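You operate a simulated robot arm through the tools that you are given. There is no shell and no other tool. Be economical: measure what you need, move in short steps, check, and stop when the job is done.

The job below is to be done with a simulated robot arm. You get a single attempt, and the scene is never put back.

Task
Put the green tray on the trailer bed. Then take the white cap and put it on the top of the case. Then take the rubber block from the metal bench and put it on the front of the trailer bed. The order counts.

It is judged by the outcome, as a careful person would: the job done as asked, and still so three seconds after it is handed in. It fails if anything else is knocked over, pushed out of place, dropped, spilled or broken. A push-on lid holds only when it is set on centred and level and pressed home; a screw cap is set on level and turned clockwise until tight.

Robot
A 7-joint arm with a vacuum gripper on a trunk, on a base that drives. Base frame: it is fixed to the floor where the robot stands at the start and does not move with it; the origin is under the middle of the robot, x ahead of it, y to its left, z up; the surface under the hand at the start is at about z = 72. Units: cm, rad, N and s.
Its first joint turns from -2.601 to 2.601 rad. Places, roughly: front of the trailer bed [330, 160, 60]; rubber block [275, -300, 50]; top of the case [100, 320, 80]; trailer bed [330, 20, 60]; white cap [300, 0, 50]. Payload 1.06 kg.
Tool frame: the origin (TCP) lies in the middle of the cups' lips, and z points out of the cups. The gripper has 1 cup of 2.4 cm across, covering 2.4 by 2.4 cm (tool x, y); the bellows give 0.8 cm. With the vacuum on, a cup seals on a smooth face that it is pressed against (1 to 4 N); it does not hold porous or soft things. The pull reaches 23 N.
Orientation is that of the tool frame in the base frame, as a unit quaternion [x, y, z, w]. With the cups facing straight down, the tool's x points along the base's -x, its y along +y and its z along -z.

Tools
- The arm moves only by the tool play_rows. Its arguments are lists of equal length, an entry for each row: "translation": the shift along the tool's x, y, z in units of 20 mm (1.0 is 20 mm), a list of three; "delta_rot": the turn, a rotation vector about the tool's x, y, z in units of 6 degrees (1.0 is 6 degrees), a list of three; "vacuum": the vacuum: 1 switches it on, 0 off. In form: {"translation": [[dx, dy, dz], ...], "delta_rot": [[ax, ay, az], ...], "vacuum": [vacuum, ...]}. A call has 1 to 10 rows; each row shifts and turns the commanded pose from where the row before left it, along the tool's axes as they then stand. A call with a number of a shift or a turn outside -1 to 1 is refused whole. Each row takes 0.2 s and may step no farther than 5 cm and 0.15 rad from the row before; otherwise, or with a gripper value out of range, the whole call is refused. Where a pose cannot be reached the arm comes as near as it can. A force on the tool above 40 N (or 10 N above the force at the start of the call, whichever is more), or a blocked arm, ends the call early, and 0.2 s more pass. The pull builds up within a second once a cup has sealed. Time passes only in rows, and 0.2 s behind the last, so rows that do not move give it time. The reply holds the time, the measured pose of the TCP, the force on the tool along the base axes and the pull of the vacuum, in the units named above and with some noise, with the torque about the TCP (base axes, N m) and any sound that the robot's microphone picked up.
- Cameras (640 x 400 px; columns grow to the right, rows downward): "scene" is now at [3.62, 17.68, 148.58]; the picture's right is [0.06, -1.00, 0.00], its down [-0.70, -0.04, -0.72] and it looks along [0.71, 0.04, -0.70] (base axes); focal length 275 px, centre (320, 200). "wrist" rides on the gripper at [7.8, 1.9, -9.6] in the tool frame; the picture's right is [-0.24, 0.97, 0.00], its down [-0.71, -0.17, -0.69] and it looks along [-0.67, -0.16, 0.73] (tool axes); focal length 243 px, centre (320, 200). There is no depth. A picture from a camera that has moved, and an enlarged one, comes with that camera's place and axes in the base frame and with its lens.
- snapshot(camera): a new picture of that camera. No time passes.
- move_column(by): slides the trunk up (or, below 0, down) by that many cm; the arm and the scene camera ride with it, the base frame stays. It gives what a move gives, with no picture.
- drive_base(legs): drives the robot by 1 to 6 legs, each [ahead, turn to the left] in cm and rad, along the robot's own axes; the way and the turn of a leg run together, so that a leg with both is an arc; at most 150 cm and 3.142 rad a leg. The arm and the cameras ride along, it lands a little off, and it stops where it bumps. It gives what a move gives.
- aim_head(pan, tilt): turns the head with the scene camera to pan (to the left, within 2.705 rad either way) and tilt (down, from -0.506 to 1.204), counted from straight ahead of the robot. It gives what a move gives.
- inspect(camera, box): a new picture of the part [left, top, right, bottom] of that camera's present view, enlarged. No time passes.
- job_done(): hands the job in; it is judged then, once.

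Work in short steps. Places have to be worked out from the pictures, the camera data and where the tool is seen: move nearer, look again, correct. Check each grasp and each placing, and mend what went wrong. You have 165 turns and 120 pictures in all, those below and enlarged ones among them. Switch the vacuum off and draw the arm clear of the work before you hand the job in, unless the task says otherwise; then end with one line.

The tools are called after "Call:" as name(argument=value, ...) on one line, values as JSON. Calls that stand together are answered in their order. play_rows: Moves the arm, as the interface text tells. Its arguments: {"type":"object","properties":{"translation":{"type":"array"},"delta_rot":{"type":"array"},"vacuum":{"type":"array"}},"required":["translation","delta_rot","vacuum"]} The other tools are called the same way: move_column (by) slides the trunk up or down; drive_base (legs) drives the base; aim_head (pan, tilt) turns the head that bears the scene camera; snapshot (camera) takes a picture; inspect (camera, box) takes an enlarged picture of a part of a camera's view; job_done () hands the job in.

At the start:

```text
clock: 0.0
position: [64.35, 18.81, 94.91]
ee_rot: [0.0, 1.0, 0.0, 0.0]
contact_force: [-0.2, 0.1, 0.6]
ft_torque: [0.01, -0.02, -0.01]
pull: 0.0
trunk travel left (down, up): [-55.0, 16.0]
robot x, y, heading: [-0.13, -0.06, 0.001]
head pan, tilt: [0.063, 0.773]
```

scene: 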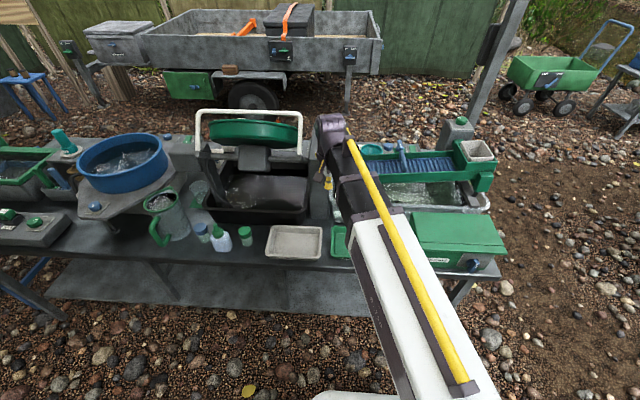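
wrist: 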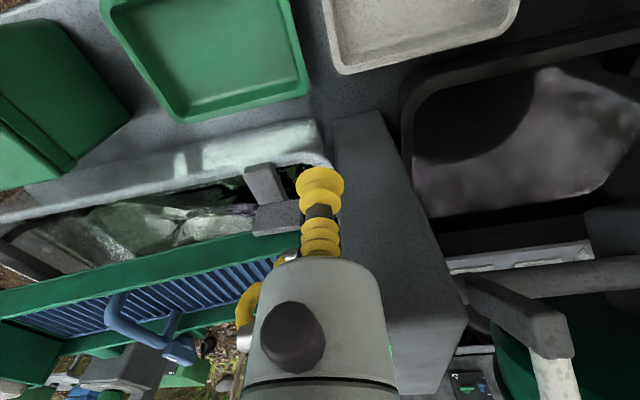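

I'll first survey the surroundings by panning the head, starting with the right side.

Call:
aim_head(pan=-0.7, tilt=0.45)

Call:
snapshot(camera="scene")

Call:
aim_head(pan=0.0, tilt=0.35)

Call:
snapshot(camera="scene")

Call:
aim_head(pan=1.1, tilt=0.45)

Call:
snapshot(camera="scene")

```text
clock: 1.1
position: [64.44, 18.87, 94.89]
ee_rot: [0.0, 1.0, 0.0, 0.001]
contact_force: [-0.4, -0.3, -0.1]
ft_torque: [0.0, 0.01, 0.0]
pull: 0.0
trunk travel left (down, up): [-55.0, 16.0]
robot x, y, heading: [-0.13, -0.05, 0.001]
head pan, tilt: [-0.7, 0.45]
```

```text
117 pictures are left
camera scene: at [2.48, 11.26, 151.4], right [-0.64, -0.77, 0.0], down [-0.33, 0.28, -0.9], along [0.69, -0.58, -0.44], focal length 275 px, centre (320, 200)
```

scene: 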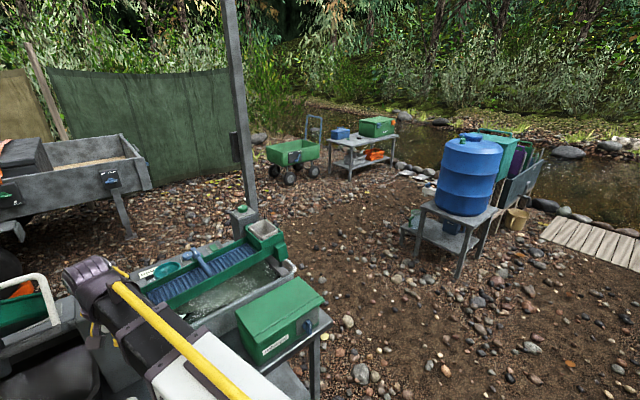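

```text
clock: 2.2
position: [64.52, 18.89, 94.83]
ee_rot: [0.0, 1.0, 0.0, 0.0]
contact_force: [-0.7, -0.4, -0.2]
ft_torque: [0.0, -0.04, 0.0]
pull: 0.0
trunk travel left (down, up): [-55.0, 16.0]
robot x, y, heading: [-0.1, -0.38, -0.003]
head pan, tilt: [0.0, 0.351]
```

```text
116 pictures are left
camera scene: at [4.75, 17.17, 152.32], right [0.0, -1.0, 0.0], down [-0.34, 0.0, -0.94], along [0.94, 0.0, -0.34], focal length 275 px, centre (320, 200)
```

scene: 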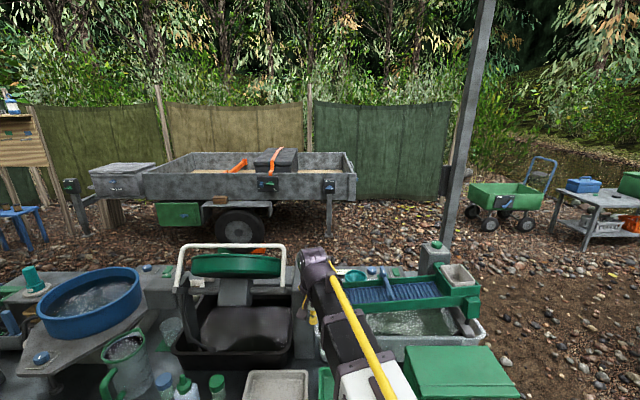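

```text
clock: 3.5
position: [64.52, 18.77, 94.75]
ee_rot: [0.001, 1.0, -0.001, 0.0]
contact_force: [-0.3, -0.4, 0.2]
ft_torque: [0.0, -0.01, 0.0]
pull: 0.0
trunk travel left (down, up): [-55.0, 16.0]
robot x, y, heading: [0.16, -0.37, -0.001]
head pan, tilt: [1.1, 0.45]
```

```text
115 pictures are left
camera scene: at [-0.38, 25.36, 151.4], right [0.89, -0.45, 0.0], down [-0.2, -0.39, -0.9], along [0.41, 0.8, -0.44], focal length 275 px, centre (320, 200)
```

scene: 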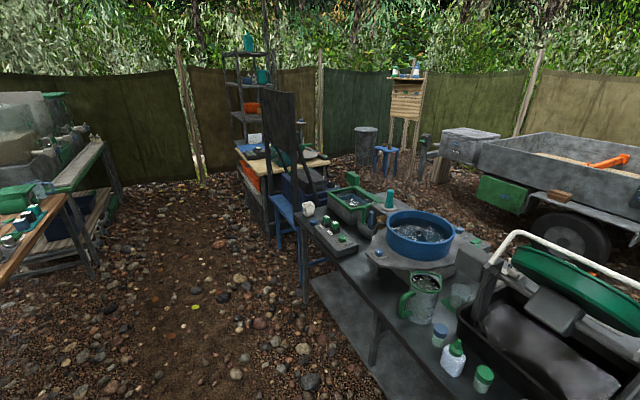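

The green tray lies near (57, 8) on the near edge of the table. I'll move above it and look with both cameras.

Call:
play_rows(translation=[[0.5, -1, 0], [0.5, -1, 0], [0.5, -1, 0], [0.5, -1, 0], [0.5, -1, 0]], delta_rot=[[0, 0, 0], [0, 0, 0], [0, 0, 0], [0, 0, 0], [0, 0, 0]], vacuum=[0, 0, 0, 0, 0])

Call:
aim_head(pan=0.0, tilt=1.0)

Call:
snapshot(camera="wrist")

Call:
snapshot(camera="scene")

```text
clock: 4.7
position: [59.36, 8.92, 94.95]
ee_rot: [-0.001, 1.0, 0.0, 0.0]
contact_force: [-1.4, 0.3, -0.2]
ft_torque: [-0.02, 0.01, 0.02]
pull: 0.1
trunk travel left (down, up): [-55.0, 16.0]
robot x, y, heading: [-0.09, -0.09, 0.002]
head pan, tilt: [1.1, 0.45]
```

```text
clock: 6.0
position: [59.45, 8.94, 94.98]
ee_rot: [-0.001, 1.0, -0.001, 0.0]
contact_force: [-0.9, -0.4, 1.1]
ft_torque: [0.01, -0.02, 0.01]
pull: 0.0
trunk travel left (down, up): [-55.0, 16.0]
robot x, y, heading: [-0.19, -0.01, 0.004]
head pan, tilt: [0.0, 1.0]
```

```text
114 pictures are left
camera wrist: at [51.66, 10.81, 104.65], right [0.24, 0.97, 0.0], down [0.71, -0.17, 0.69], along [0.67, -0.16, -0.73], focal length 243 px, centre (320, 200)
```

wrist: 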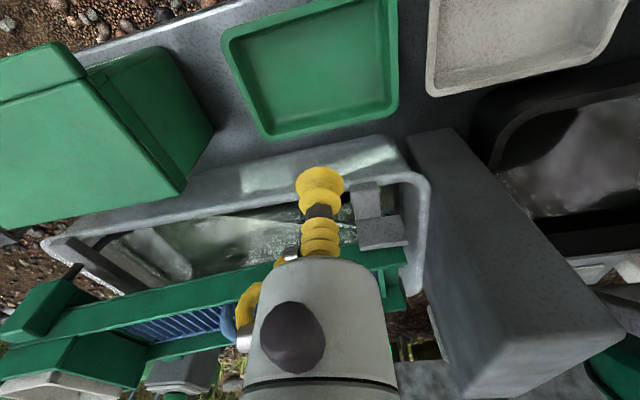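

```text
113 pictures are left
camera scene: at [2.41, 17.17, 146.85], right [0.0, -1.0, 0.0], down [-0.84, 0.0, -0.54], along [0.54, 0.0, -0.84], focal length 275 px, centre (320, 200)
```

scene: 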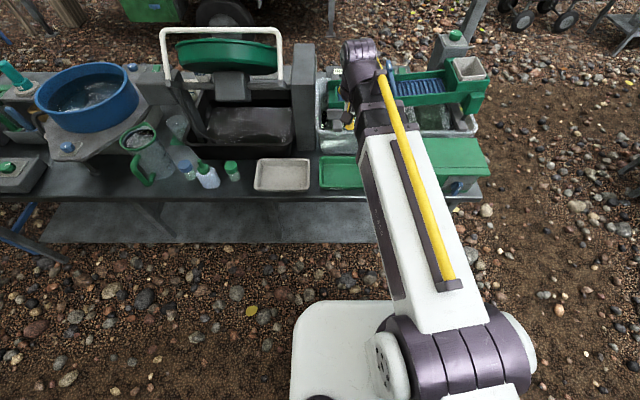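

Tray spans about x 54–67, y 0–17, centre ≈ (60.3, 8.6). I descend toward its floor, vacuum on near the end.

Call:
play_rows(translation=[[-0.4, -0.2, 1], [0, 0, 1], [0, 0, 1], [0, 0, 1], [0, 0, 1], [0, 0, 1], [0, 0, 1], [0, 0, 1], [0, 0, 1]], delta_rot=[[0, 0, 0], [0, 0, 0], [0, 0, 0], [0, 0, 0], [0, 0, 0], [0, 0, 0], [0, 0, 0], [0, 0, 0], [0, 0, 0]], vacuum=[0, 0, 0, 0, 0, 0, 0, 0, 0])

Call:
snapshot(camera="wrist")

```text
clock: 8.0
position: [60.32, 8.4, 76.8]
ee_rot: [0.0, 1.0, 0.0, 0.0]
contact_force: [-0.3, 0.9, 0.0]
ft_torque: [0.0, 0.01, 0.02]
pull: 0.2
trunk travel left (down, up): [-55.0, 16.0]
robot x, y, heading: [-0.08, -0.18, -0.001]
head pan, tilt: [0.0, 1.0]
```

```text
112 pictures are left
camera wrist: at [52.43, 10.3, 86.62], right [0.24, 0.97, 0.0], down [0.71, -0.17, 0.69], along [0.67, -0.16, -0.73], focal length 243 px, centre (320, 200)
```

wrist: 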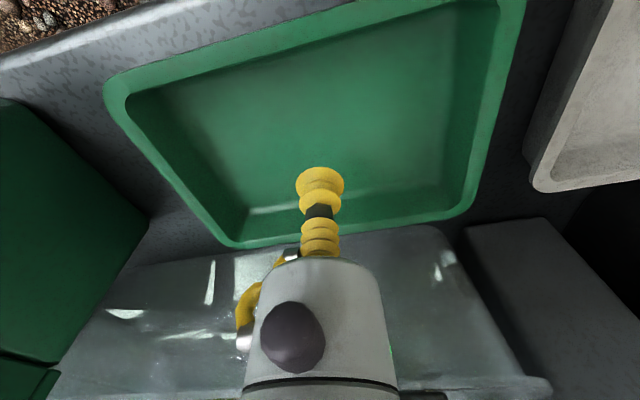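

Well above the tray floor; nudging 0.6 cm to the centre and descending slowly with vacuum on.

Call:
play_rows(translation=[[-0.3, 0.3, 0.5], [0, 0, 0.5], [0, 0, 0.3], [0, 0, 0.2]], delta_rot=[[0, 0, 0], [0, 0, 0], [0, 0, 0], [0, 0, 0]], vacuum=[1, 1, 1, 1])

```text
clock: 9.0
position: [60.93, 9.09, 73.77]
ee_rot: [0.0, 1.0, 0.0, 0.0]
contact_force: [0.6, -0.1, 0.5]
ft_torque: [-0.01, 0.0, -0.01]
pull: 0.1
trunk travel left (down, up): [-55.0, 16.0]
robot x, y, heading: [0.01, 0.08, 0.006]
head pan, tilt: [0.0, 1.0]
```

No contact yet; continuing in small steps.

Call:
play_rows(translation=[[0, 0, 0.2], [0, 0, 0.2], [0, 0, 0.15]], delta_rot=[[0, 0, 0], [0, 0, 0], [0, 0, 0]], vacuum=[1, 1, 1])

```text
clock: 9.8
position: [60.89, 9.08, 72.7]
ee_rot: [0.0, 1.0, 0.001, 0.0]
contact_force: [-0.1, -0.1, 0.6]
ft_torque: [-0.01, -0.03, 0.0]
pull: 22.7
trunk travel left (down, up): [-55.0, 16.0]
robot x, y, heading: [-0.16, 0.02, 0.003]
head pan, tilt: [0.0, 1.0]
```

Sealed (pull 22.7). Lift straight up.

Call:
play_rows(translation=[[0, 0, -0.4], [0, 0, -0.8], [0, 0, -1], [0, 0, -1], [0, 0, -1], [0, 0, -1], [0, 0, -1], [0, 0, -1], [0, 0, -1], [0, 0, -1]], delta_rot=[[0, 0, 0], [0, 0, 0], [0, 0, 0], [0, 0, 0], [0, 0, 0], [0, 0, 0], [0, 0, 0], [0, 0, 0], [0, 0, 0], [0, 0, 0]], vacuum=[1, 1, 1, 1, 1, 1, 1, 1, 1, 1])

Call:
snapshot(camera="wrist")

```text
clock: 12.0
position: [60.85, 9.12, 91.07]
ee_rot: [0.0, 1.0, 0.0, 0.0]
contact_force: [-0.2, 0.3, -0.6]
ft_torque: [-0.02, -0.01, 0.01]
pull: 22.8
trunk travel left (down, up): [-55.0, 16.0]
robot x, y, heading: [-0.0, 0.14, 0.001]
head pan, tilt: [0.0, 1.0]
```

```text
111 pictures are left
camera wrist: at [53.04, 10.89, 100.9], right [0.24, 0.97, 0.0], down [0.71, -0.17, 0.69], along [0.67, -0.16, -0.73], focal length 243 px, centre (320, 200)
```

wrist: 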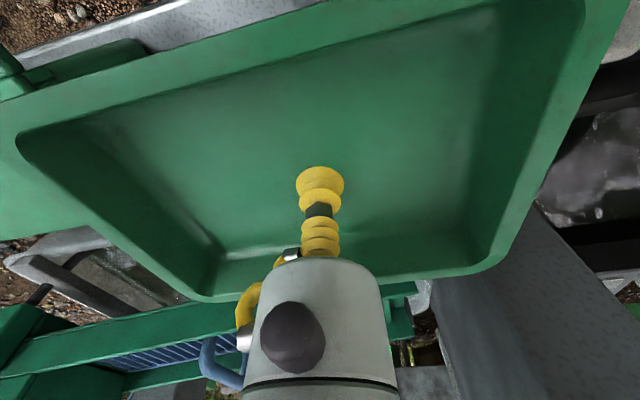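

Tray is held securely. Before backing up I check what's behind and to the right.

Call:
aim_head(pan=-2.3, tilt=0.5)

Call:
snapshot(camera="scene")

Call:
aim_head(pan=-1.3, tilt=0.6)

Call:
snapshot(camera="scene")

```text
clock: 14.2
position: [60.88, 9.01, 91.06]
ee_rot: [0.001, 1.0, -0.001, 0.0]
contact_force: [-0.1, -0.4, -1.8]
ft_torque: [-0.01, 0.0, 0.02]
pull: 23.2
trunk travel left (down, up): [-55.0, 16.0]
robot x, y, heading: [0.23, -0.23, 0.006]
head pan, tilt: [-2.3, 0.499]
```

```text
110 pictures are left
camera scene: at [-10.62, 10.38, 150.96], right [-0.75, 0.67, 0.0], down [0.32, 0.36, -0.88], along [-0.58, -0.65, -0.48], focal length 275 px, centre (320, 200)
```

scene: 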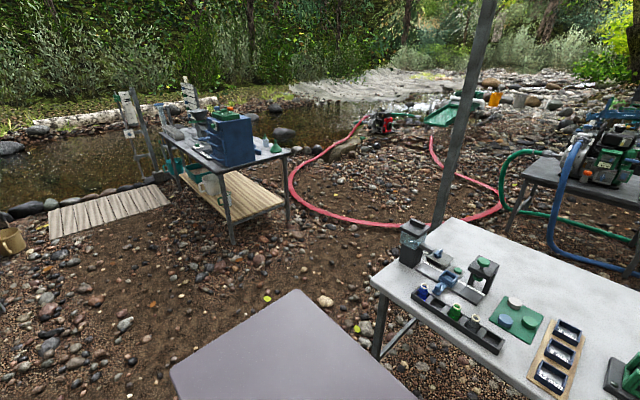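

```text
clock: 15.4
position: [60.84, 8.91, 91.11]
ee_rot: [0.0, 1.0, 0.0, 0.0]
contact_force: [0.0, -0.3, -1.4]
ft_torque: [0.05, -0.01, 0.01]
pull: 23.2
trunk travel left (down, up): [-55.0, 16.0]
robot x, y, heading: [-0.3, 0.1, 0.003]
head pan, tilt: [-1.3, 0.6]
```

```text
109 pictures are left
camera scene: at [-2.2, 8.65, 150.05], right [-0.96, -0.27, 0.0], down [-0.15, 0.54, -0.83], along [0.22, -0.8, -0.56], focal length 275 px, centre (320, 200)
```

scene: 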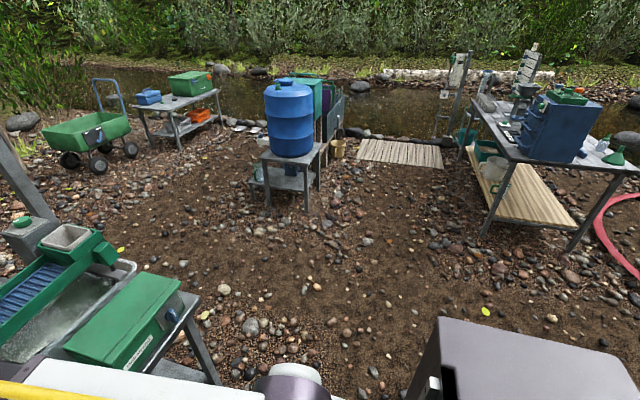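

Clear corridor between the table's right end (y≈-38) and the barrel stand (y≈-170). I back up 25 cm (rear table at x≈-79), turn right, drive 105, turn left.

Call:
drive_base(legs=[[-25, 0], [0, -1.571], [105, 0], [0, 1.571]])

Call:
aim_head(pan=0.1, tilt=0.5)

Call:
snapshot(camera="scene")

```text
clock: 29.9
position: [36.57, -93.14, 91.07]
ee_rot: [-0.014, 1.0, 0.0, 0.0]
contact_force: [-0.9, 0.3, -0.3]
ft_torque: [0.0, 0.01, 0.05]
pull: 22.8
trunk travel left (down, up): [-55.0, 16.0]
robot x, y, heading: [-23.8, -103.72, 0.028]
head pan, tilt: [-1.3, 0.6]
```

```text
clock: 31.4
position: [36.58, -93.06, 91.01]
ee_rot: [-0.014, 1.0, 0.0, 0.0]
contact_force: [-0.1, 0.5, -0.5]
ft_torque: [0.0, -0.04, -0.02]
pull: 23.0
trunk travel left (down, up): [-55.0, 16.0]
robot x, y, heading: [-24.29, -103.55, 0.027]
head pan, tilt: [0.099, 0.499]
```

```text
108 pictures are left
camera scene: at [-20.06, -85.56, 150.96], right [0.13, -0.99, 0.0], down [-0.47, -0.06, -0.88], along [0.87, 0.11, -0.48], focal length 275 px, centre (320, 200)
```

scene: 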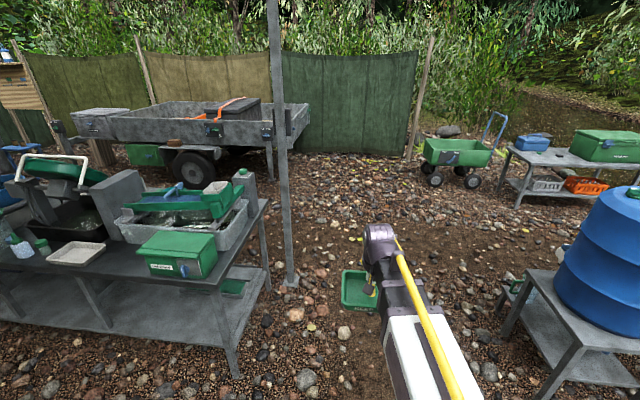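

Post base is near (126, -46); my lane at y≈-104 clears it. Drive ahead to x≈172, straightening slightly.

Call:
drive_base(legs=[[100, -0.03], [96, 0]])

Call:
aim_head(pan=0.6, tilt=0.55)

Call:
snapshot(camera="scene")

```text
clock: 41.5
position: [238.73, -93.39, 91.05]
ee_rot: [-0.002, 1.0, 0.0, 0.0]
contact_force: [0.2, 0.7, -1.7]
ft_torque: [0.0, 0.01, -0.02]
pull: 23.0
trunk travel left (down, up): [-55.0, 16.0]
robot x, y, heading: [177.72, -102.99, 0.01]
head pan, tilt: [0.099, 0.499]
```

```text
clock: 42.4
position: [238.85, -93.53, 91.06]
ee_rot: [-0.003, 1.0, 0.0, 0.0]
contact_force: [0.6, -0.2, -0.6]
ft_torque: [0.04, -0.02, -0.01]
pull: 23.4
trunk travel left (down, up): [-55.0, 16.0]
robot x, y, heading: [178.12, -102.62, 0.006]
head pan, tilt: [0.6, 0.55]
```

```text
107 pictures are left
camera scene: at [180.72, -80.63, 150.5], right [0.57, -0.82, 0.0], down [-0.43, -0.3, -0.85], along [0.7, 0.49, -0.52], focal length 275 px, centre (320, 200)
```

scene: 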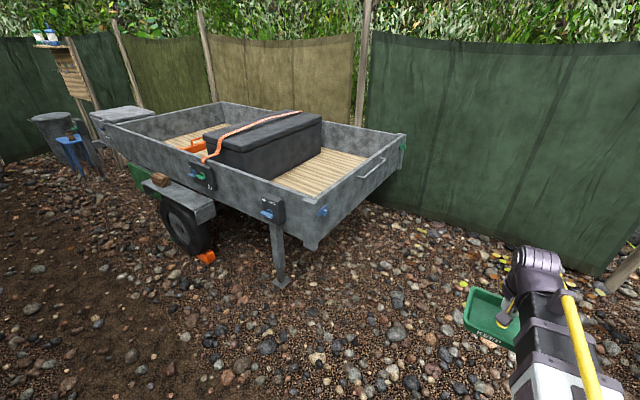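

The trailer bed is planked with a black chest; rear wall near y≈0, x≈285–410. Fence is near x≈395 at this y, so I go ahead 120 to x≈298, turn left and look into the bed from behind.

Call:
drive_base(legs=[[120, 0], [0, 1.56]])

Call:
aim_head(pan=-0.1, tilt=0.6)

Call:
snapshot(camera="scene")

```text
clock: 52.3
position: [289.34, -39.74, 91.05]
ee_rot: [0.709, -0.706, 0.0, 0.0]
contact_force: [0.5, -0.3, -1.8]
ft_torque: [0.01, 0.04, 0.02]
pull: 23.2
trunk travel left (down, up): [-55.0, 16.0]
robot x, y, heading: [298.44, -100.43, 1.571]
head pan, tilt: [0.6, 0.55]
```

```text
clock: 53.3
position: [289.37, -39.82, 91.15]
ee_rot: [0.708, -0.706, -0.001, 0.0]
contact_force: [-0.4, -0.2, -0.6]
ft_torque: [-0.02, 0.02, -0.02]
pull: 22.7
trunk travel left (down, up): [-55.0, 16.0]
robot x, y, heading: [298.52, -100.57, 1.572]
head pan, tilt: [-0.099, 0.6]
```

```text
106 pictures are left
camera scene: at [282.26, -96.26, 150.05], right [1.0, -0.1, 0.0], down [-0.05, -0.56, -0.83], along [0.08, 0.82, -0.56], focal length 275 px, centre (320, 200)
```

scene: 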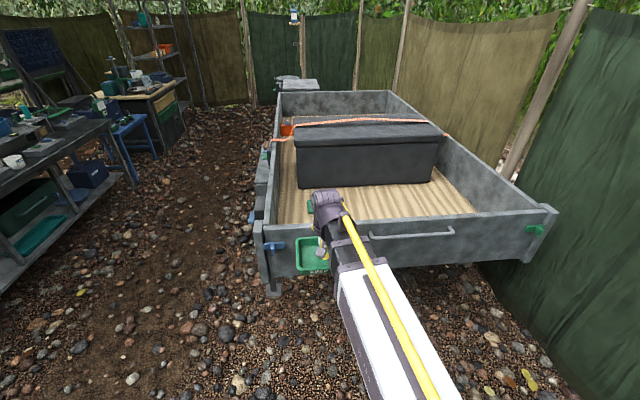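

Bed spans x≈267–393, rear wall y≈-5, chest face at y≈49. I drive 38 ahead, so that the tray (bottom ≈89, wall top ≈77) hangs over the bed, then look.

Call:
drive_base(legs=[[38, 0]])

Call:
aim_head(pan=-0.1, tilt=0.9)

Call:
snapshot(camera="scene")

Call:
snapshot(camera="wrist")

```text
clock: 55.8
position: [288.91, -1.6, 91.13]
ee_rot: [0.71, -0.705, 0.0, 0.0]
contact_force: [0.1, 0.6, -1.8]
ft_torque: [0.0, -0.02, -0.01]
pull: 23.2
trunk travel left (down, up): [-55.0, 16.0]
robot x, y, heading: [298.17, -62.89, 1.579]
head pan, tilt: [-0.099, 0.6]
```

```text
clock: 56.5
position: [288.84, -1.44, 91.09]
ee_rot: [0.71, -0.704, 0.0, 0.0]
contact_force: [0.6, 0.2, -1.0]
ft_torque: [0.05, -0.02, -0.01]
pull: 23.2
trunk travel left (down, up): [-55.0, 16.0]
robot x, y, heading: [298.08, -62.7, 1.574]
head pan, tilt: [-0.099, 0.901]
```

```text
105 pictures are left
camera scene: at [281.95, -59.26, 147.57], right [1.0, -0.09, 0.0], down [-0.07, -0.78, -0.62], along [0.06, 0.62, -0.78], focal length 275 px, centre (320, 200)
```

scene: 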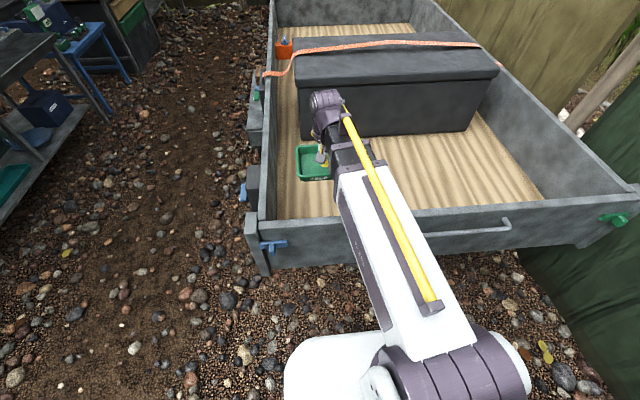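

```text
104 pictures are left
camera wrist: at [287.0, -9.39, 100.87], right [-0.97, 0.23, 0.0], down [0.17, 0.71, 0.69], along [0.16, 0.67, -0.73], focal length 243 px, centre (320, 200)
```

wrist: 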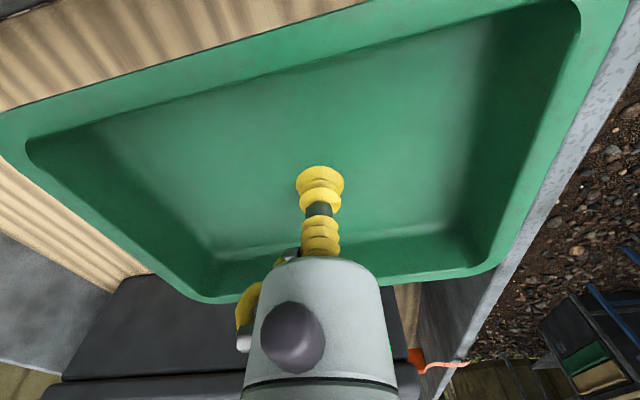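

No cap in the bed so far. The clear bed area centre is ≈(318, 22); I move the tray there (+25 x, +23 y).

Call:
play_rows(translation=[[-1, -1, 0], [-1, -1, 0], [-1, -1, 0], [-1, -1, 0], [-1, -1, 0], [-1, -1, 0], [-1, -1, 0], [-1, -1, 0], [-1, -1, 0], [-1, -1, 0]], delta_rot=[[0, 0, 0], [0, 0, 0], [0, 0, 0], [0, 0, 0], [0, 0, 0], [0, 0, 0], [0, 0, 0], [0, 0, 0], [0, 0, 0], [0, 0, 0]], vacuum=[1, 1, 1, 1, 1, 1, 1, 1, 1, 1])

Call:
play_rows(translation=[[-0.5, -1, 0], [-0.5, -1, 0], [-0.5, -0.5, 0], [0, 0, 1], [0, 0, 1], [0, 0, 1], [0, 0, 1]], delta_rot=[[0, 0, 0], [0, 0, 0], [0, 0, 0], [0, 0, 0], [0, 0, 0], [0, 0, 0], [0, 0, 0]], vacuum=[1, 1, 1, 1, 1, 1, 1])

Call:
snapshot(camera="scene")

Call:
snapshot(camera="wrist")

```text
clock: 58.8
position: [308.83, 18.8, 90.96]
ee_rot: [0.71, -0.705, 0.001, 0.0]
contact_force: [0.0, -0.7, -0.5]
ft_torque: [0.01, -0.01, 0.0]
pull: 23.0
trunk travel left (down, up): [-55.0, 16.0]
robot x, y, heading: [298.34, -62.5, 1.577]
head pan, tilt: [-0.099, 0.901]
```

```text
clock: 60.4
position: [313.57, 21.73, 83.12]
ee_rot: [0.709, -0.705, 0.0, -0.001]
contact_force: [-0.3, -0.2, -1.0]
ft_torque: [0.0, 0.01, -0.02]
pull: 23.1
trunk travel left (down, up): [-55.0, 16.0]
robot x, y, heading: [298.51, -62.57, 1.577]
head pan, tilt: [-0.099, 0.901]
```

```text
103 pictures are left
camera scene: at [281.96, -59.26, 147.57], right [1.0, -0.09, 0.0], down [-0.07, -0.78, -0.62], along [0.06, 0.62, -0.78], focal length 275 px, centre (320, 200)
```

scene: 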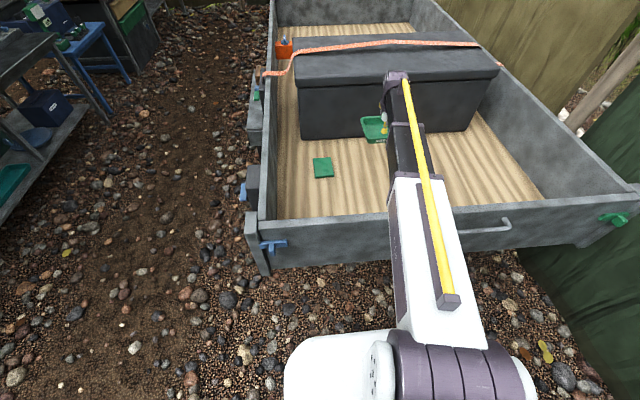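

```text
102 pictures are left
camera wrist: at [311.78, 13.93, 92.84], right [-0.97, 0.23, 0.0], down [0.17, 0.71, 0.69], along [0.16, 0.67, -0.73], focal length 243 px, centre (320, 200)
```

wrist: 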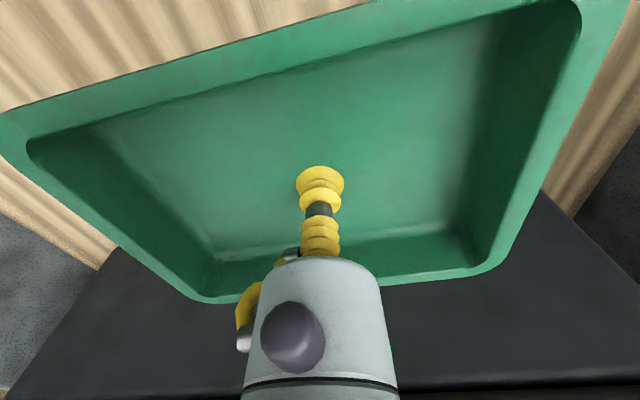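

A small green square is on the bed at ≈(292, 29). Inspect it before placing.

Call:
inspect(camera="scene", box=[260, 90, 420, 220])

Call:
inspect(camera="scene", box=[230, 0, 350, 80])

```text
3.08 times, centred on (340, 155) of scene
camera zoom: at [281.96, -59.26, 147.57], right [1.0, -0.09, 0.0], down [-0.07, -0.78, -0.62], along [0.06, 0.62, -0.78], focal length 845 px, centre (258, 338)
```

zoom: 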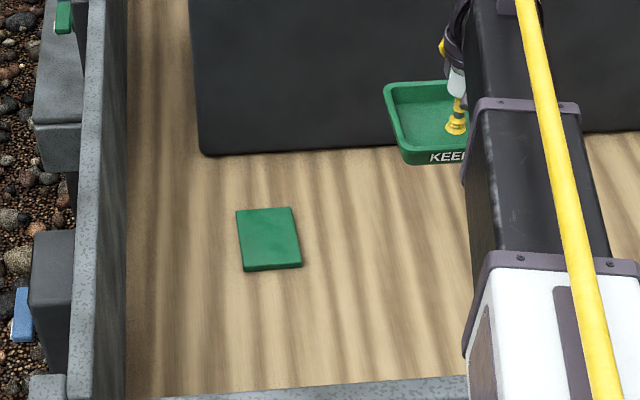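

```text
5.00 times, centred on (290, 40) of scene
camera zoom: at [281.96, -59.26, 147.57], right [1.0, -0.09, 0.0], down [-0.07, -0.78, -0.62], along [0.06, 0.62, -0.78], focal length 1373 px, centre (470, 1000)
```

zoom: 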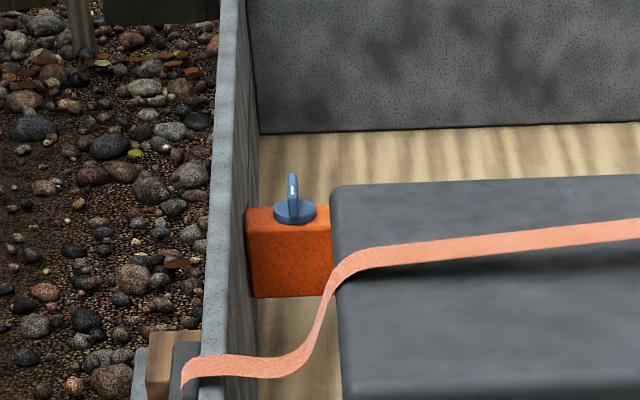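

The green square is a separate flat item, away from my spot (305–322 × 15–29). Lowering the tray here.

Call:
play_rows(translation=[[0, 0, 1], [0, 0, 1], [0, 0, 1], [0, 0, 1], [0, 0, 1], [0, 0, 1], [0, 0, 1], [0, 0, 1]], delta_rot=[[0, 0, 0], [0, 0, 0], [0, 0, 0], [0, 0, 0], [0, 0, 0], [0, 0, 0], [0, 0, 0], [0, 0, 0]], vacuum=[1, 1, 1, 1, 1, 1, 1, 1])

Call:
snapshot(camera="scene")

Call:
snapshot(camera="wrist")

```text
clock: 62.1
position: [313.66, 21.54, 67.07]
ee_rot: [0.71, -0.704, 0.0, -0.001]
contact_force: [0.1, 0.6, -1.6]
ft_torque: [0.0, 0.03, 0.02]
pull: 22.5
trunk travel left (down, up): [-55.0, 16.0]
robot x, y, heading: [298.52, -62.48, 1.584]
head pan, tilt: [-0.099, 0.901]
```

```text
99 pictures are left
camera scene: at [281.96, -59.26, 147.57], right [1.0, -0.09, 0.0], down [-0.07, -0.78, -0.62], along [0.06, 0.62, -0.78], focal length 275 px, centre (320, 200)
```

scene: 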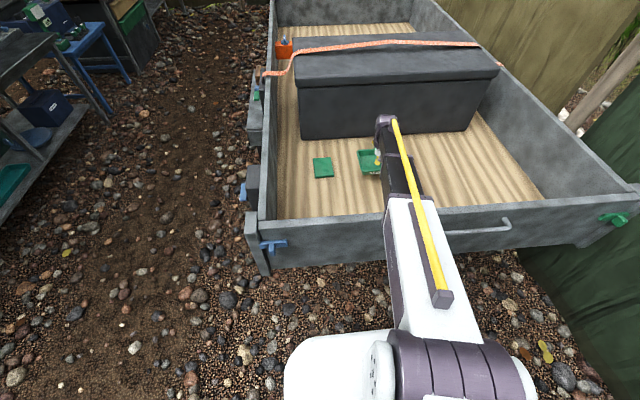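

```text
98 pictures are left
camera wrist: at [311.84, 13.71, 76.9], right [-0.97, 0.23, 0.0], down [0.17, 0.71, 0.69], along [0.16, 0.67, -0.73], focal length 243 px, centre (320, 200)
```

wrist: 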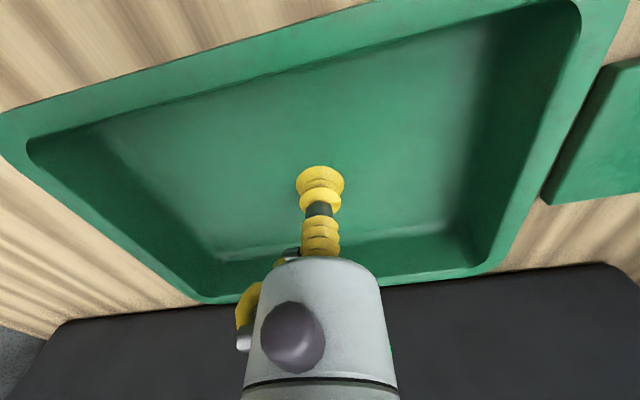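

Shifting 4 cm to the right for extra clearance from the green plate, then lowering gently.

Call:
play_rows(translation=[[0, -1, 0], [0, -1, 0], [0, 0, 1], [0, 0, 0.6], [0, 0, 0.3], [0, 0, 0.3]], delta_rot=[[0, 0, 0], [0, 0, 0], [0, 0, 0], [0, 0, 0], [0, 0, 0], [0, 0, 0]], vacuum=[1, 1, 1, 1, 1, 1])

Call:
inspect(camera="scene", box=[290, 110, 450, 210])

```text
clock: 63.5
position: [317.65, 21.63, 62.72]
ee_rot: [0.71, -0.705, 0.0, 0.0]
contact_force: [0.1, 0.4, -2.0]
ft_torque: [-0.02, 0.01, 0.01]
pull: 22.3
trunk travel left (down, up): [-55.0, 16.0]
robot x, y, heading: [298.66, -62.26, 1.578]
head pan, tilt: [-0.099, 0.901]
```

```text
4.00 times, centred on (370, 160) of scene
camera zoom: at [281.96, -59.26, 147.57], right [1.0, -0.09, 0.0], down [-0.07, -0.78, -0.62], along [0.06, 0.62, -0.78], focal length 1099 px, centre (120, 360)
```

zoom: 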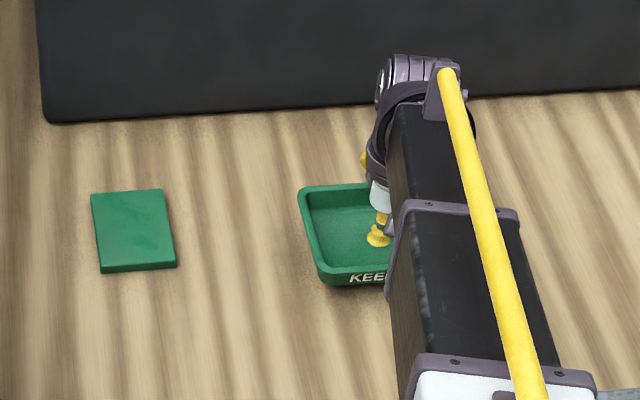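

Still hovering. Continue down in small steps.

Call:
play_rows(translation=[[0, 0, 0.3], [0, 0, 0.3], [0, 0, 0.2]], delta_rot=[[0, 0, 0], [0, 0, 0], [0, 0, 0]], vacuum=[1, 1, 1])

Call:
inspect(camera="scene", box=[290, 110, 450, 210])

```text
clock: 64.3
position: [317.76, 21.66, 61.06]
ee_rot: [0.71, -0.705, 0.001, 0.0]
contact_force: [-0.3, -0.1, -1.5]
ft_torque: [0.01, -0.02, 0.0]
pull: 22.9
trunk travel left (down, up): [-55.0, 16.0]
robot x, y, heading: [298.43, -62.73, 1.578]
head pan, tilt: [-0.099, 0.901]
```

```text
4.00 times, centred on (370, 160) of scene
camera zoom: at [281.96, -59.26, 147.57], right [1.0, -0.09, 0.0], down [-0.07, -0.78, -0.62], along [0.06, 0.62, -0.78], focal length 1099 px, centre (120, 360)
```

zoom: 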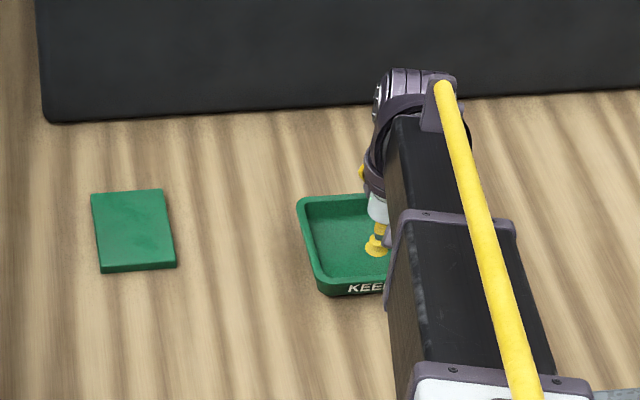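

Call:
play_rows(translation=[[0, 0, 0.3], [0, 0, 0.3], [0, 0, 0.3], [0, 0, 0.2]], delta_rot=[[0, 0, 0], [0, 0, 0], [0, 0, 0], [0, 0, 0]], vacuum=[1, 1, 1, 1])

Call:
inspect(camera="scene", box=[290, 110, 450, 210])

```text
clock: 65.5
position: [317.64, 21.79, 59.39]
ee_rot: [0.71, -0.704, -0.002, -0.003]
contact_force: [-0.8, -4.5, 21.1]
ft_torque: [-0.08, -0.02, 0.04]
pull: 23.1
trunk travel left (down, up): [-55.0, 16.0]
robot x, y, heading: [298.26, -62.5, 1.577]
head pan, tilt: [-0.099, 0.901]
stopped in row 4: the force on the tool passed its limit at 41 N (the readings are from after the stop); the commanded pose is now the measured one
```

```text
4.00 times, centred on (370, 160) of scene
camera zoom: at [281.89, -59.54, 147.55], right [1.0, -0.09, 0.0], down [-0.07, -0.78, -0.62], along [0.06, 0.62, -0.78], focal length 1099 px, centre (120, 360)
```

zoom: 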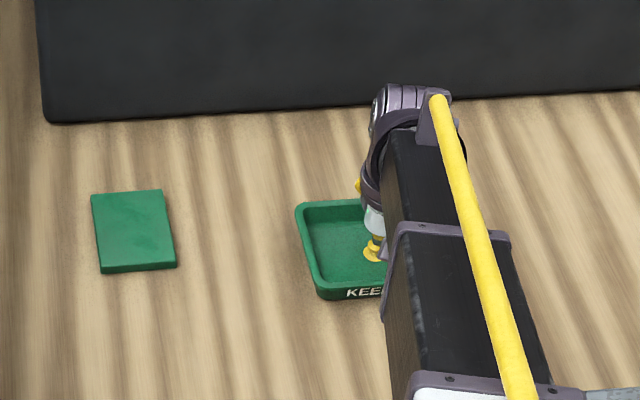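

Touched down (bed surface ≈ 59). Release: back off to relieve the press, vacuum off, wait, then rise.

Call:
play_rows(translation=[[0, 0, -0.2], [0, 0, 0], [0, 0, 0], [0, 0, 0], [0, 0, 0], [0, 0, -0.3], [0, 0, -0.5], [0, 0, -1]], delta_rot=[[0, 0, 0], [0, 0, 0], [0, 0, 0], [0, 0, 0], [0, 0, 0], [0, 0, 0], [0, 0, 0], [0, 0, 0]], vacuum=[0, 0, 0, 0, 0, 0, 0, 0])

Call:
inspect(camera="scene", box=[290, 110, 450, 210])

```text
clock: 67.3
position: [317.6, 21.81, 63.18]
ee_rot: [0.71, -0.704, 0.0, -0.002]
contact_force: [0.8, 0.2, 0.2]
ft_torque: [0.02, 0.01, 0.01]
pull: 0.0
trunk travel left (down, up): [-55.0, 16.0]
robot x, y, heading: [298.6, -62.58, 1.58]
head pan, tilt: [-0.099, 0.901]
```

```text
4.00 times, centred on (370, 160) of scene
camera zoom: at [281.96, -59.25, 147.56], right [1.0, -0.09, 0.0], down [-0.07, -0.78, -0.62], along [0.06, 0.62, -0.78], focal length 1099 px, centre (120, 360)
```

zoom: 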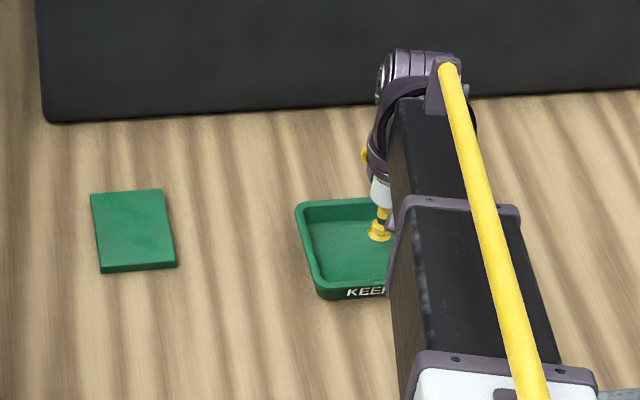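

Tray is released. Rising well above the wall and using the wrist camera to view the bed.

Call:
play_rows(translation=[[0, 0, -1], [0, 0, -1], [0, 0, -1], [0, 0, -1], [0, 0, -1], [0, 0, -1], [0, 0, -1], [0, 0, -1], [0, 0, -1], [0, 0, -1]], delta_rot=[[0, 0, 0], [0, 0, 0], [0, 0, 0], [0, 0, 0], [0, 0, 0], [0, 0, 0], [0, 0, 0], [0, 0, 0], [0, 0, 0], [0, 0, 0]], vacuum=[0, 0, 0, 0, 0, 0, 0, 0, 0, 0])

Call:
play_rows(translation=[[0, 0, -1], [0, 0, -1], [0, 0, -1], [0, 0, -1], [1, 0, -1], [1, 0, -1], [1, 1, 0], [1, 1, 0], [1, 1, 0], [1, 1, 0]], delta_rot=[[0, 0, 0], [0, 0, 0], [0, 0, 0], [0, 0, 0], [0, 0, 0], [0, 0, 0], [0, 0, 0], [0, 0, 0], [0, 0, 0], [0, 0, 0]], vacuum=[0, 0, 0, 0, 0, 0, 0, 0, 0, 0])

Call:
snapshot(camera="wrist")

Call:
aim_head(pan=0.5, tilt=0.9)

Call:
snapshot(camera="scene")

```text
clock: 69.5
position: [317.78, 21.68, 83.29]
ee_rot: [0.71, -0.704, -0.001, -0.001]
contact_force: [0.3, -0.2, 0.0]
ft_torque: [-0.02, 0.0, -0.03]
pull: 0.1
trunk travel left (down, up): [-55.0, 16.0]
robot x, y, heading: [298.08, -62.4, 1.58]
head pan, tilt: [-0.099, 0.901]
```

```text
clock: 71.8
position: [309.65, 9.6, 95.09]
ee_rot: [0.71, -0.704, -0.002, -0.002]
contact_force: [-0.3, -0.3, -0.5]
ft_torque: [0.02, -0.04, 0.0]
pull: 0.0
trunk travel left (down, up): [-55.0, 16.0]
robot x, y, heading: [298.22, -62.31, 1.571]
head pan, tilt: [-0.099, 0.901]
```

```text
93 pictures are left
camera wrist: at [307.76, 1.73, 104.8], right [-0.97, 0.23, 0.0], down [0.17, 0.71, 0.69], along [0.16, 0.67, -0.73], focal length 243 px, centre (320, 200)
```

wrist: 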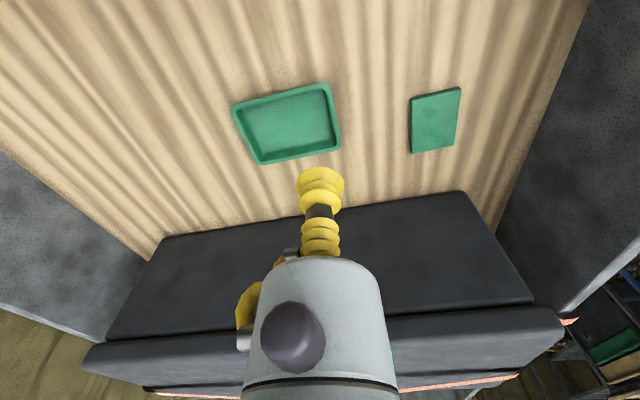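

```text
clock: 72.8
position: [309.67, 9.65, 95.0]
ee_rot: [0.709, -0.705, 0.0, -0.002]
contact_force: [-0.5, -0.3, -0.3]
ft_torque: [-0.01, -0.01, -0.03]
pull: 0.0
trunk travel left (down, up): [-55.0, 16.0]
robot x, y, heading: [298.43, -62.07, 1.577]
head pan, tilt: [0.499, 0.901]
```

```text
92 pictures are left
camera scene: at [277.6, -60.17, 147.57], right [0.88, 0.48, 0.0], down [0.38, -0.69, -0.62], along [-0.3, 0.54, -0.78], focal length 275 px, centre (320, 200)
```

scene: 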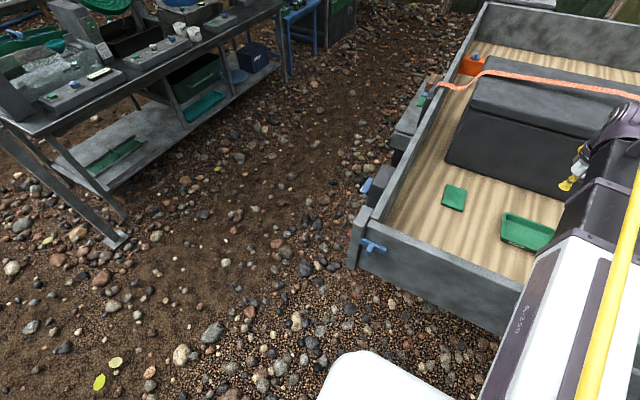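

The strip of bed right behind the rear wall (y<5) isn't seen yet, and the cap's hint is (300, 0). I draw the wrist back to look there.

Call:
play_rows(translation=[[1, 0.5, 0], [1, 0.5, 0], [1, 0.5, 0], [1, 0.5, 0], [1, 0.5, 0], [1, 0.5, 0], [1, 0.5, 0], [1, 0.5, 0]], delta_rot=[[0, 0, 0], [0, 0, 0], [0, 0, 0], [0, 0, 0], [0, 0, 0], [0, 0, 0], [0, 0, 0], [0, 0, 0]], vacuum=[0, 0, 0, 0, 0, 0, 0, 0])

Call:
snapshot(camera="wrist")

Call:
aim_head(pan=-0.6, tilt=0.7)

Call:
snapshot(camera="scene")

```text
clock: 74.5
position: [301.96, -6.55, 95.04]
ee_rot: [0.71, -0.705, 0.0, -0.002]
contact_force: [0.1, 0.7, 0.2]
ft_torque: [0.0, 0.01, 0.01]
pull: 0.1
trunk travel left (down, up): [-55.0, 16.0]
robot x, y, heading: [298.22, -62.13, 1.579]
head pan, tilt: [0.499, 0.901]
```

```text
91 pictures are left
camera wrist: at [300.03, -14.43, 104.69], right [-0.97, 0.23, 0.0], down [0.17, 0.71, 0.69], along [0.16, 0.67, -0.73], focal length 243 px, centre (320, 200)
```

wrist: 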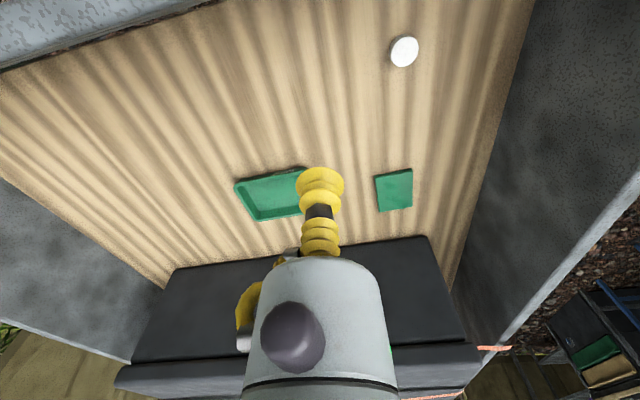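

```text
clock: 75.9
position: [301.94, -6.4, 94.94]
ee_rot: [0.71, -0.705, -0.001, -0.001]
contact_force: [0.5, 1.0, -0.3]
ft_torque: [-0.02, -0.01, 0.02]
pull: 0.1
trunk travel left (down, up): [-55.0, 16.0]
robot x, y, heading: [298.38, -62.25, 1.578]
head pan, tilt: [-0.6, 0.7]
```

```text
90 pictures are left
camera scene: at [286.0, -59.73, 149.18], right [0.83, -0.56, 0.0], down [-0.36, -0.53, -0.76], along [0.43, 0.63, -0.64], focal length 275 px, centre (320, 200)
```

scene: 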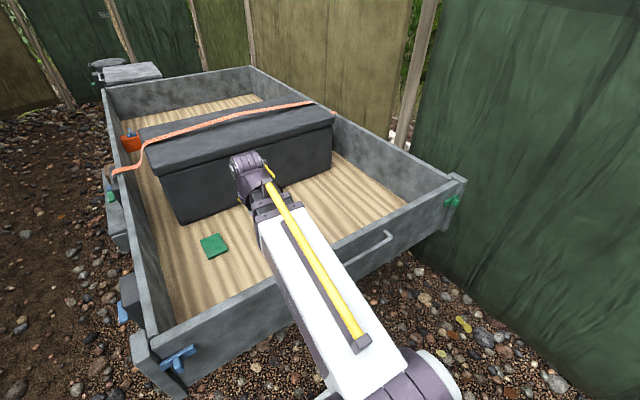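

The white cap is at ≈(289.4, -2.5) on the bed, about 12 cm from the rear wall (inner y≈-14.7, top z≈89). I raise the trunk so the arm comes down steeply over the wall, and move above the cap.

Call:
move_column(by=16)

Call:
play_rows(translation=[[-0.5, 1, 0], [-0.5, 1, 0], [-0.5, 1, 0], [-0.5, 1, 0], [0, 1, 0], [0, 1, 0], [0, 0.3, 0]], delta_rot=[[0, 0, 0], [0, 0, 0], [0, 0, 0], [0, 0, 0], [0, 0, 0], [0, 0, 0], [0, 0, 0]], vacuum=[0, 0, 0, 0, 0, 0, 0])

Call:
aim_head(pan=0.2, tilt=0.9)

Call:
snapshot(camera="scene")

Call:
snapshot(camera="wrist")

```text
clock: 77.7
position: [301.94, -6.44, 110.85]
ee_rot: [0.71, -0.705, 0.0, -0.002]
contact_force: [-0.3, 0.2, -0.2]
ft_torque: [-0.02, 0.0, 0.01]
pull: 0.1
trunk travel left (down, up): [-71.0, 0.0]
robot x, y, heading: [298.35, -62.43, 1.576]
head pan, tilt: [-0.6, 0.7]
```

```text
clock: 79.3
position: [289.25, -2.46, 111.0]
ee_rot: [0.71, -0.705, -0.001, -0.002]
contact_force: [0.2, 0.0, -0.4]
ft_torque: [0.02, 0.01, -0.01]
pull: 0.1
trunk travel left (down, up): [-71.0, 0.0]
robot x, y, heading: [298.48, -62.41, 1.577]
head pan, tilt: [-0.6, 0.7]
```

```text
clock: 80.4
position: [289.23, -2.53, 111.13]
ee_rot: [0.71, -0.704, 0.0, -0.001]
contact_force: [0.2, -0.1, -0.8]
ft_torque: [-0.02, -0.04, -0.02]
pull: 0.0
trunk travel left (down, up): [-71.0, 0.0]
robot x, y, heading: [297.96, -62.57, 1.575]
head pan, tilt: [0.201, 0.901]
```

```text
89 pictures are left
camera scene: at [279.7, -59.39, 163.57], right [0.98, 0.2, 0.0], down [0.16, -0.77, -0.62], along [-0.13, 0.61, -0.78], focal length 275 px, centre (320, 200)
```

scene: 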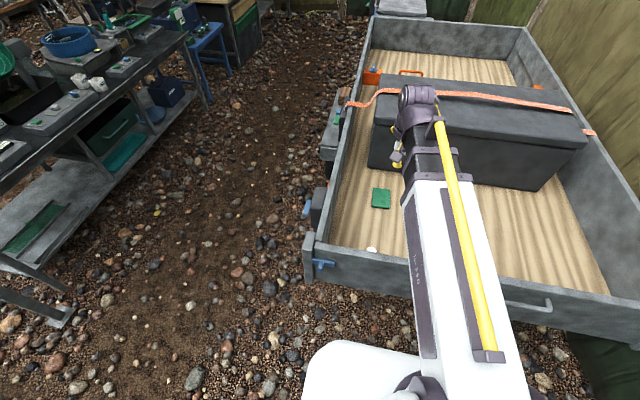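

```text
88 pictures are left
camera wrist: at [287.38, -10.43, 120.75], right [-0.97, 0.23, 0.0], down [0.17, 0.71, 0.69], along [0.16, 0.67, -0.73], focal length 243 px, centre (320, 200)
```

wrist: 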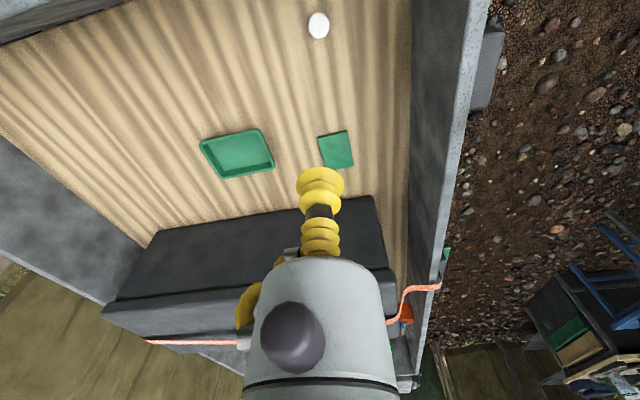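

Cap estimate (289.3, -2). I rotate the tool 90° about its axis so the camera housing doesn't come near the rear wall, then descend partway.

Call:
play_rows(translation=[[0, 0, 0], [0, 0, 0], [0, 0, 0], [0, 0, 0], [0, 0, 0], [0, 0, 0], [0, 0, 0], [0, 0, 0], [0, 0, 0], [0, 0, 0]], delta_rot=[[0, 0, -1], [0, 0, -1], [0, 0, -1], [0, 0, -1], [0, 0, -1], [0, 0, -1], [0, 0, -1], [0, 0, -1], [0, 0, -1], [0, 0, -1]], vacuum=[0, 0, 0, 0, 0, 0, 0, 0, 0, 0])

Call:
play_rows(translation=[[0, 0, 0], [0, 0, 0], [0, 0, 0], [0, 0, 0], [0, 0, 0], [0, 0, 1], [0, 0, 1], [0, 0, 1], [0, 0, 1], [0, 0, 1]], delta_rot=[[0, 0, -1], [0, 0, -1], [0, 0, -1], [0, 0, -1], [0, 0, -1], [0, 0, 0], [0, 0, 0], [0, 0, 0], [0, 0, 0], [0, 0, 0]], vacuum=[0, 0, 0, 0, 0, 0, 0, 0, 0, 0])

Call:
play_rows(translation=[[0, 0, 1], [0, 0, 1], [0, 0, 1], [0, 0, 1], [0, 0, 1], [0, 0, 1]], delta_rot=[[0, 0, 0], [0, 0, 0], [0, 0, 0], [0, 0, 0], [0, 0, 0], [0, 0, 0]], vacuum=[0, 0, 0, 0, 0, 0])

Call:
snapshot(camera="scene")

Call:
snapshot(camera="wrist")

```text
clock: 82.6
position: [289.27, -2.56, 110.91]
ee_rot: [0.967, -0.255, 0.001, -0.002]
contact_force: [0.1, -0.2, 0.6]
ft_torque: [-0.01, -0.03, 0.01]
pull: 0.1
trunk travel left (down, up): [-71.0, 0.0]
robot x, y, heading: [298.58, -62.13, 1.581]
head pan, tilt: [0.201, 0.901]
```

```text
clock: 84.8
position: [289.4, -2.49, 100.98]
ee_rot: [1.0, 0.003, 0.0, -0.002]
contact_force: [0.3, 0.6, 0.5]
ft_torque: [-0.02, 0.03, -0.03]
pull: 0.1
trunk travel left (down, up): [-71.0, 0.0]
robot x, y, heading: [297.98, -62.44, 1.579]
head pan, tilt: [0.201, 0.901]
```

```text
clock: 86.2
position: [289.23, -2.61, 88.99]
ee_rot: [1.0, 0.004, 0.001, -0.002]
contact_force: [-0.2, -0.1, -0.4]
ft_torque: [0.03, 0.0, 0.0]
pull: 0.0
trunk travel left (down, up): [-71.0, 0.0]
robot x, y, heading: [298.2, -62.14, 1.574]
head pan, tilt: [0.201, 0.901]
```

```text
87 pictures are left
camera scene: at [279.69, -59.38, 163.57], right [0.98, 0.21, 0.0], down [0.16, -0.77, -0.62], along [-0.13, 0.61, -0.78], focal length 275 px, centre (320, 200)
```

scene: 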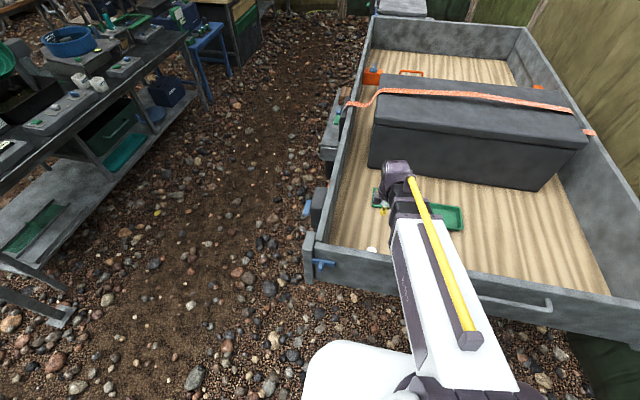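

```text
86 pictures are left
camera wrist: at [297.07, -4.47, 98.76], right [-0.23, -0.97, 0.0], down [-0.71, 0.16, 0.68], along [-0.67, 0.16, -0.73], focal length 243 px, centre (320, 200)
```

wrist: 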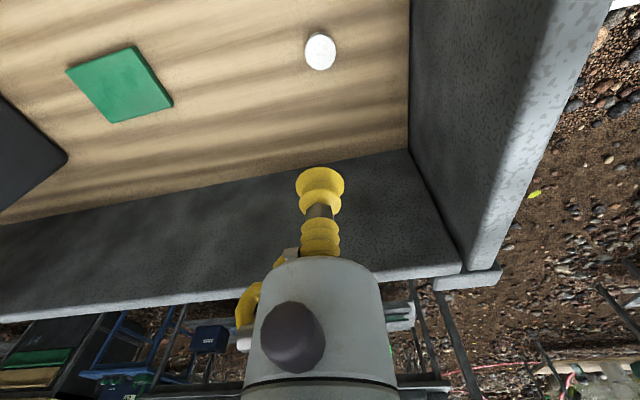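

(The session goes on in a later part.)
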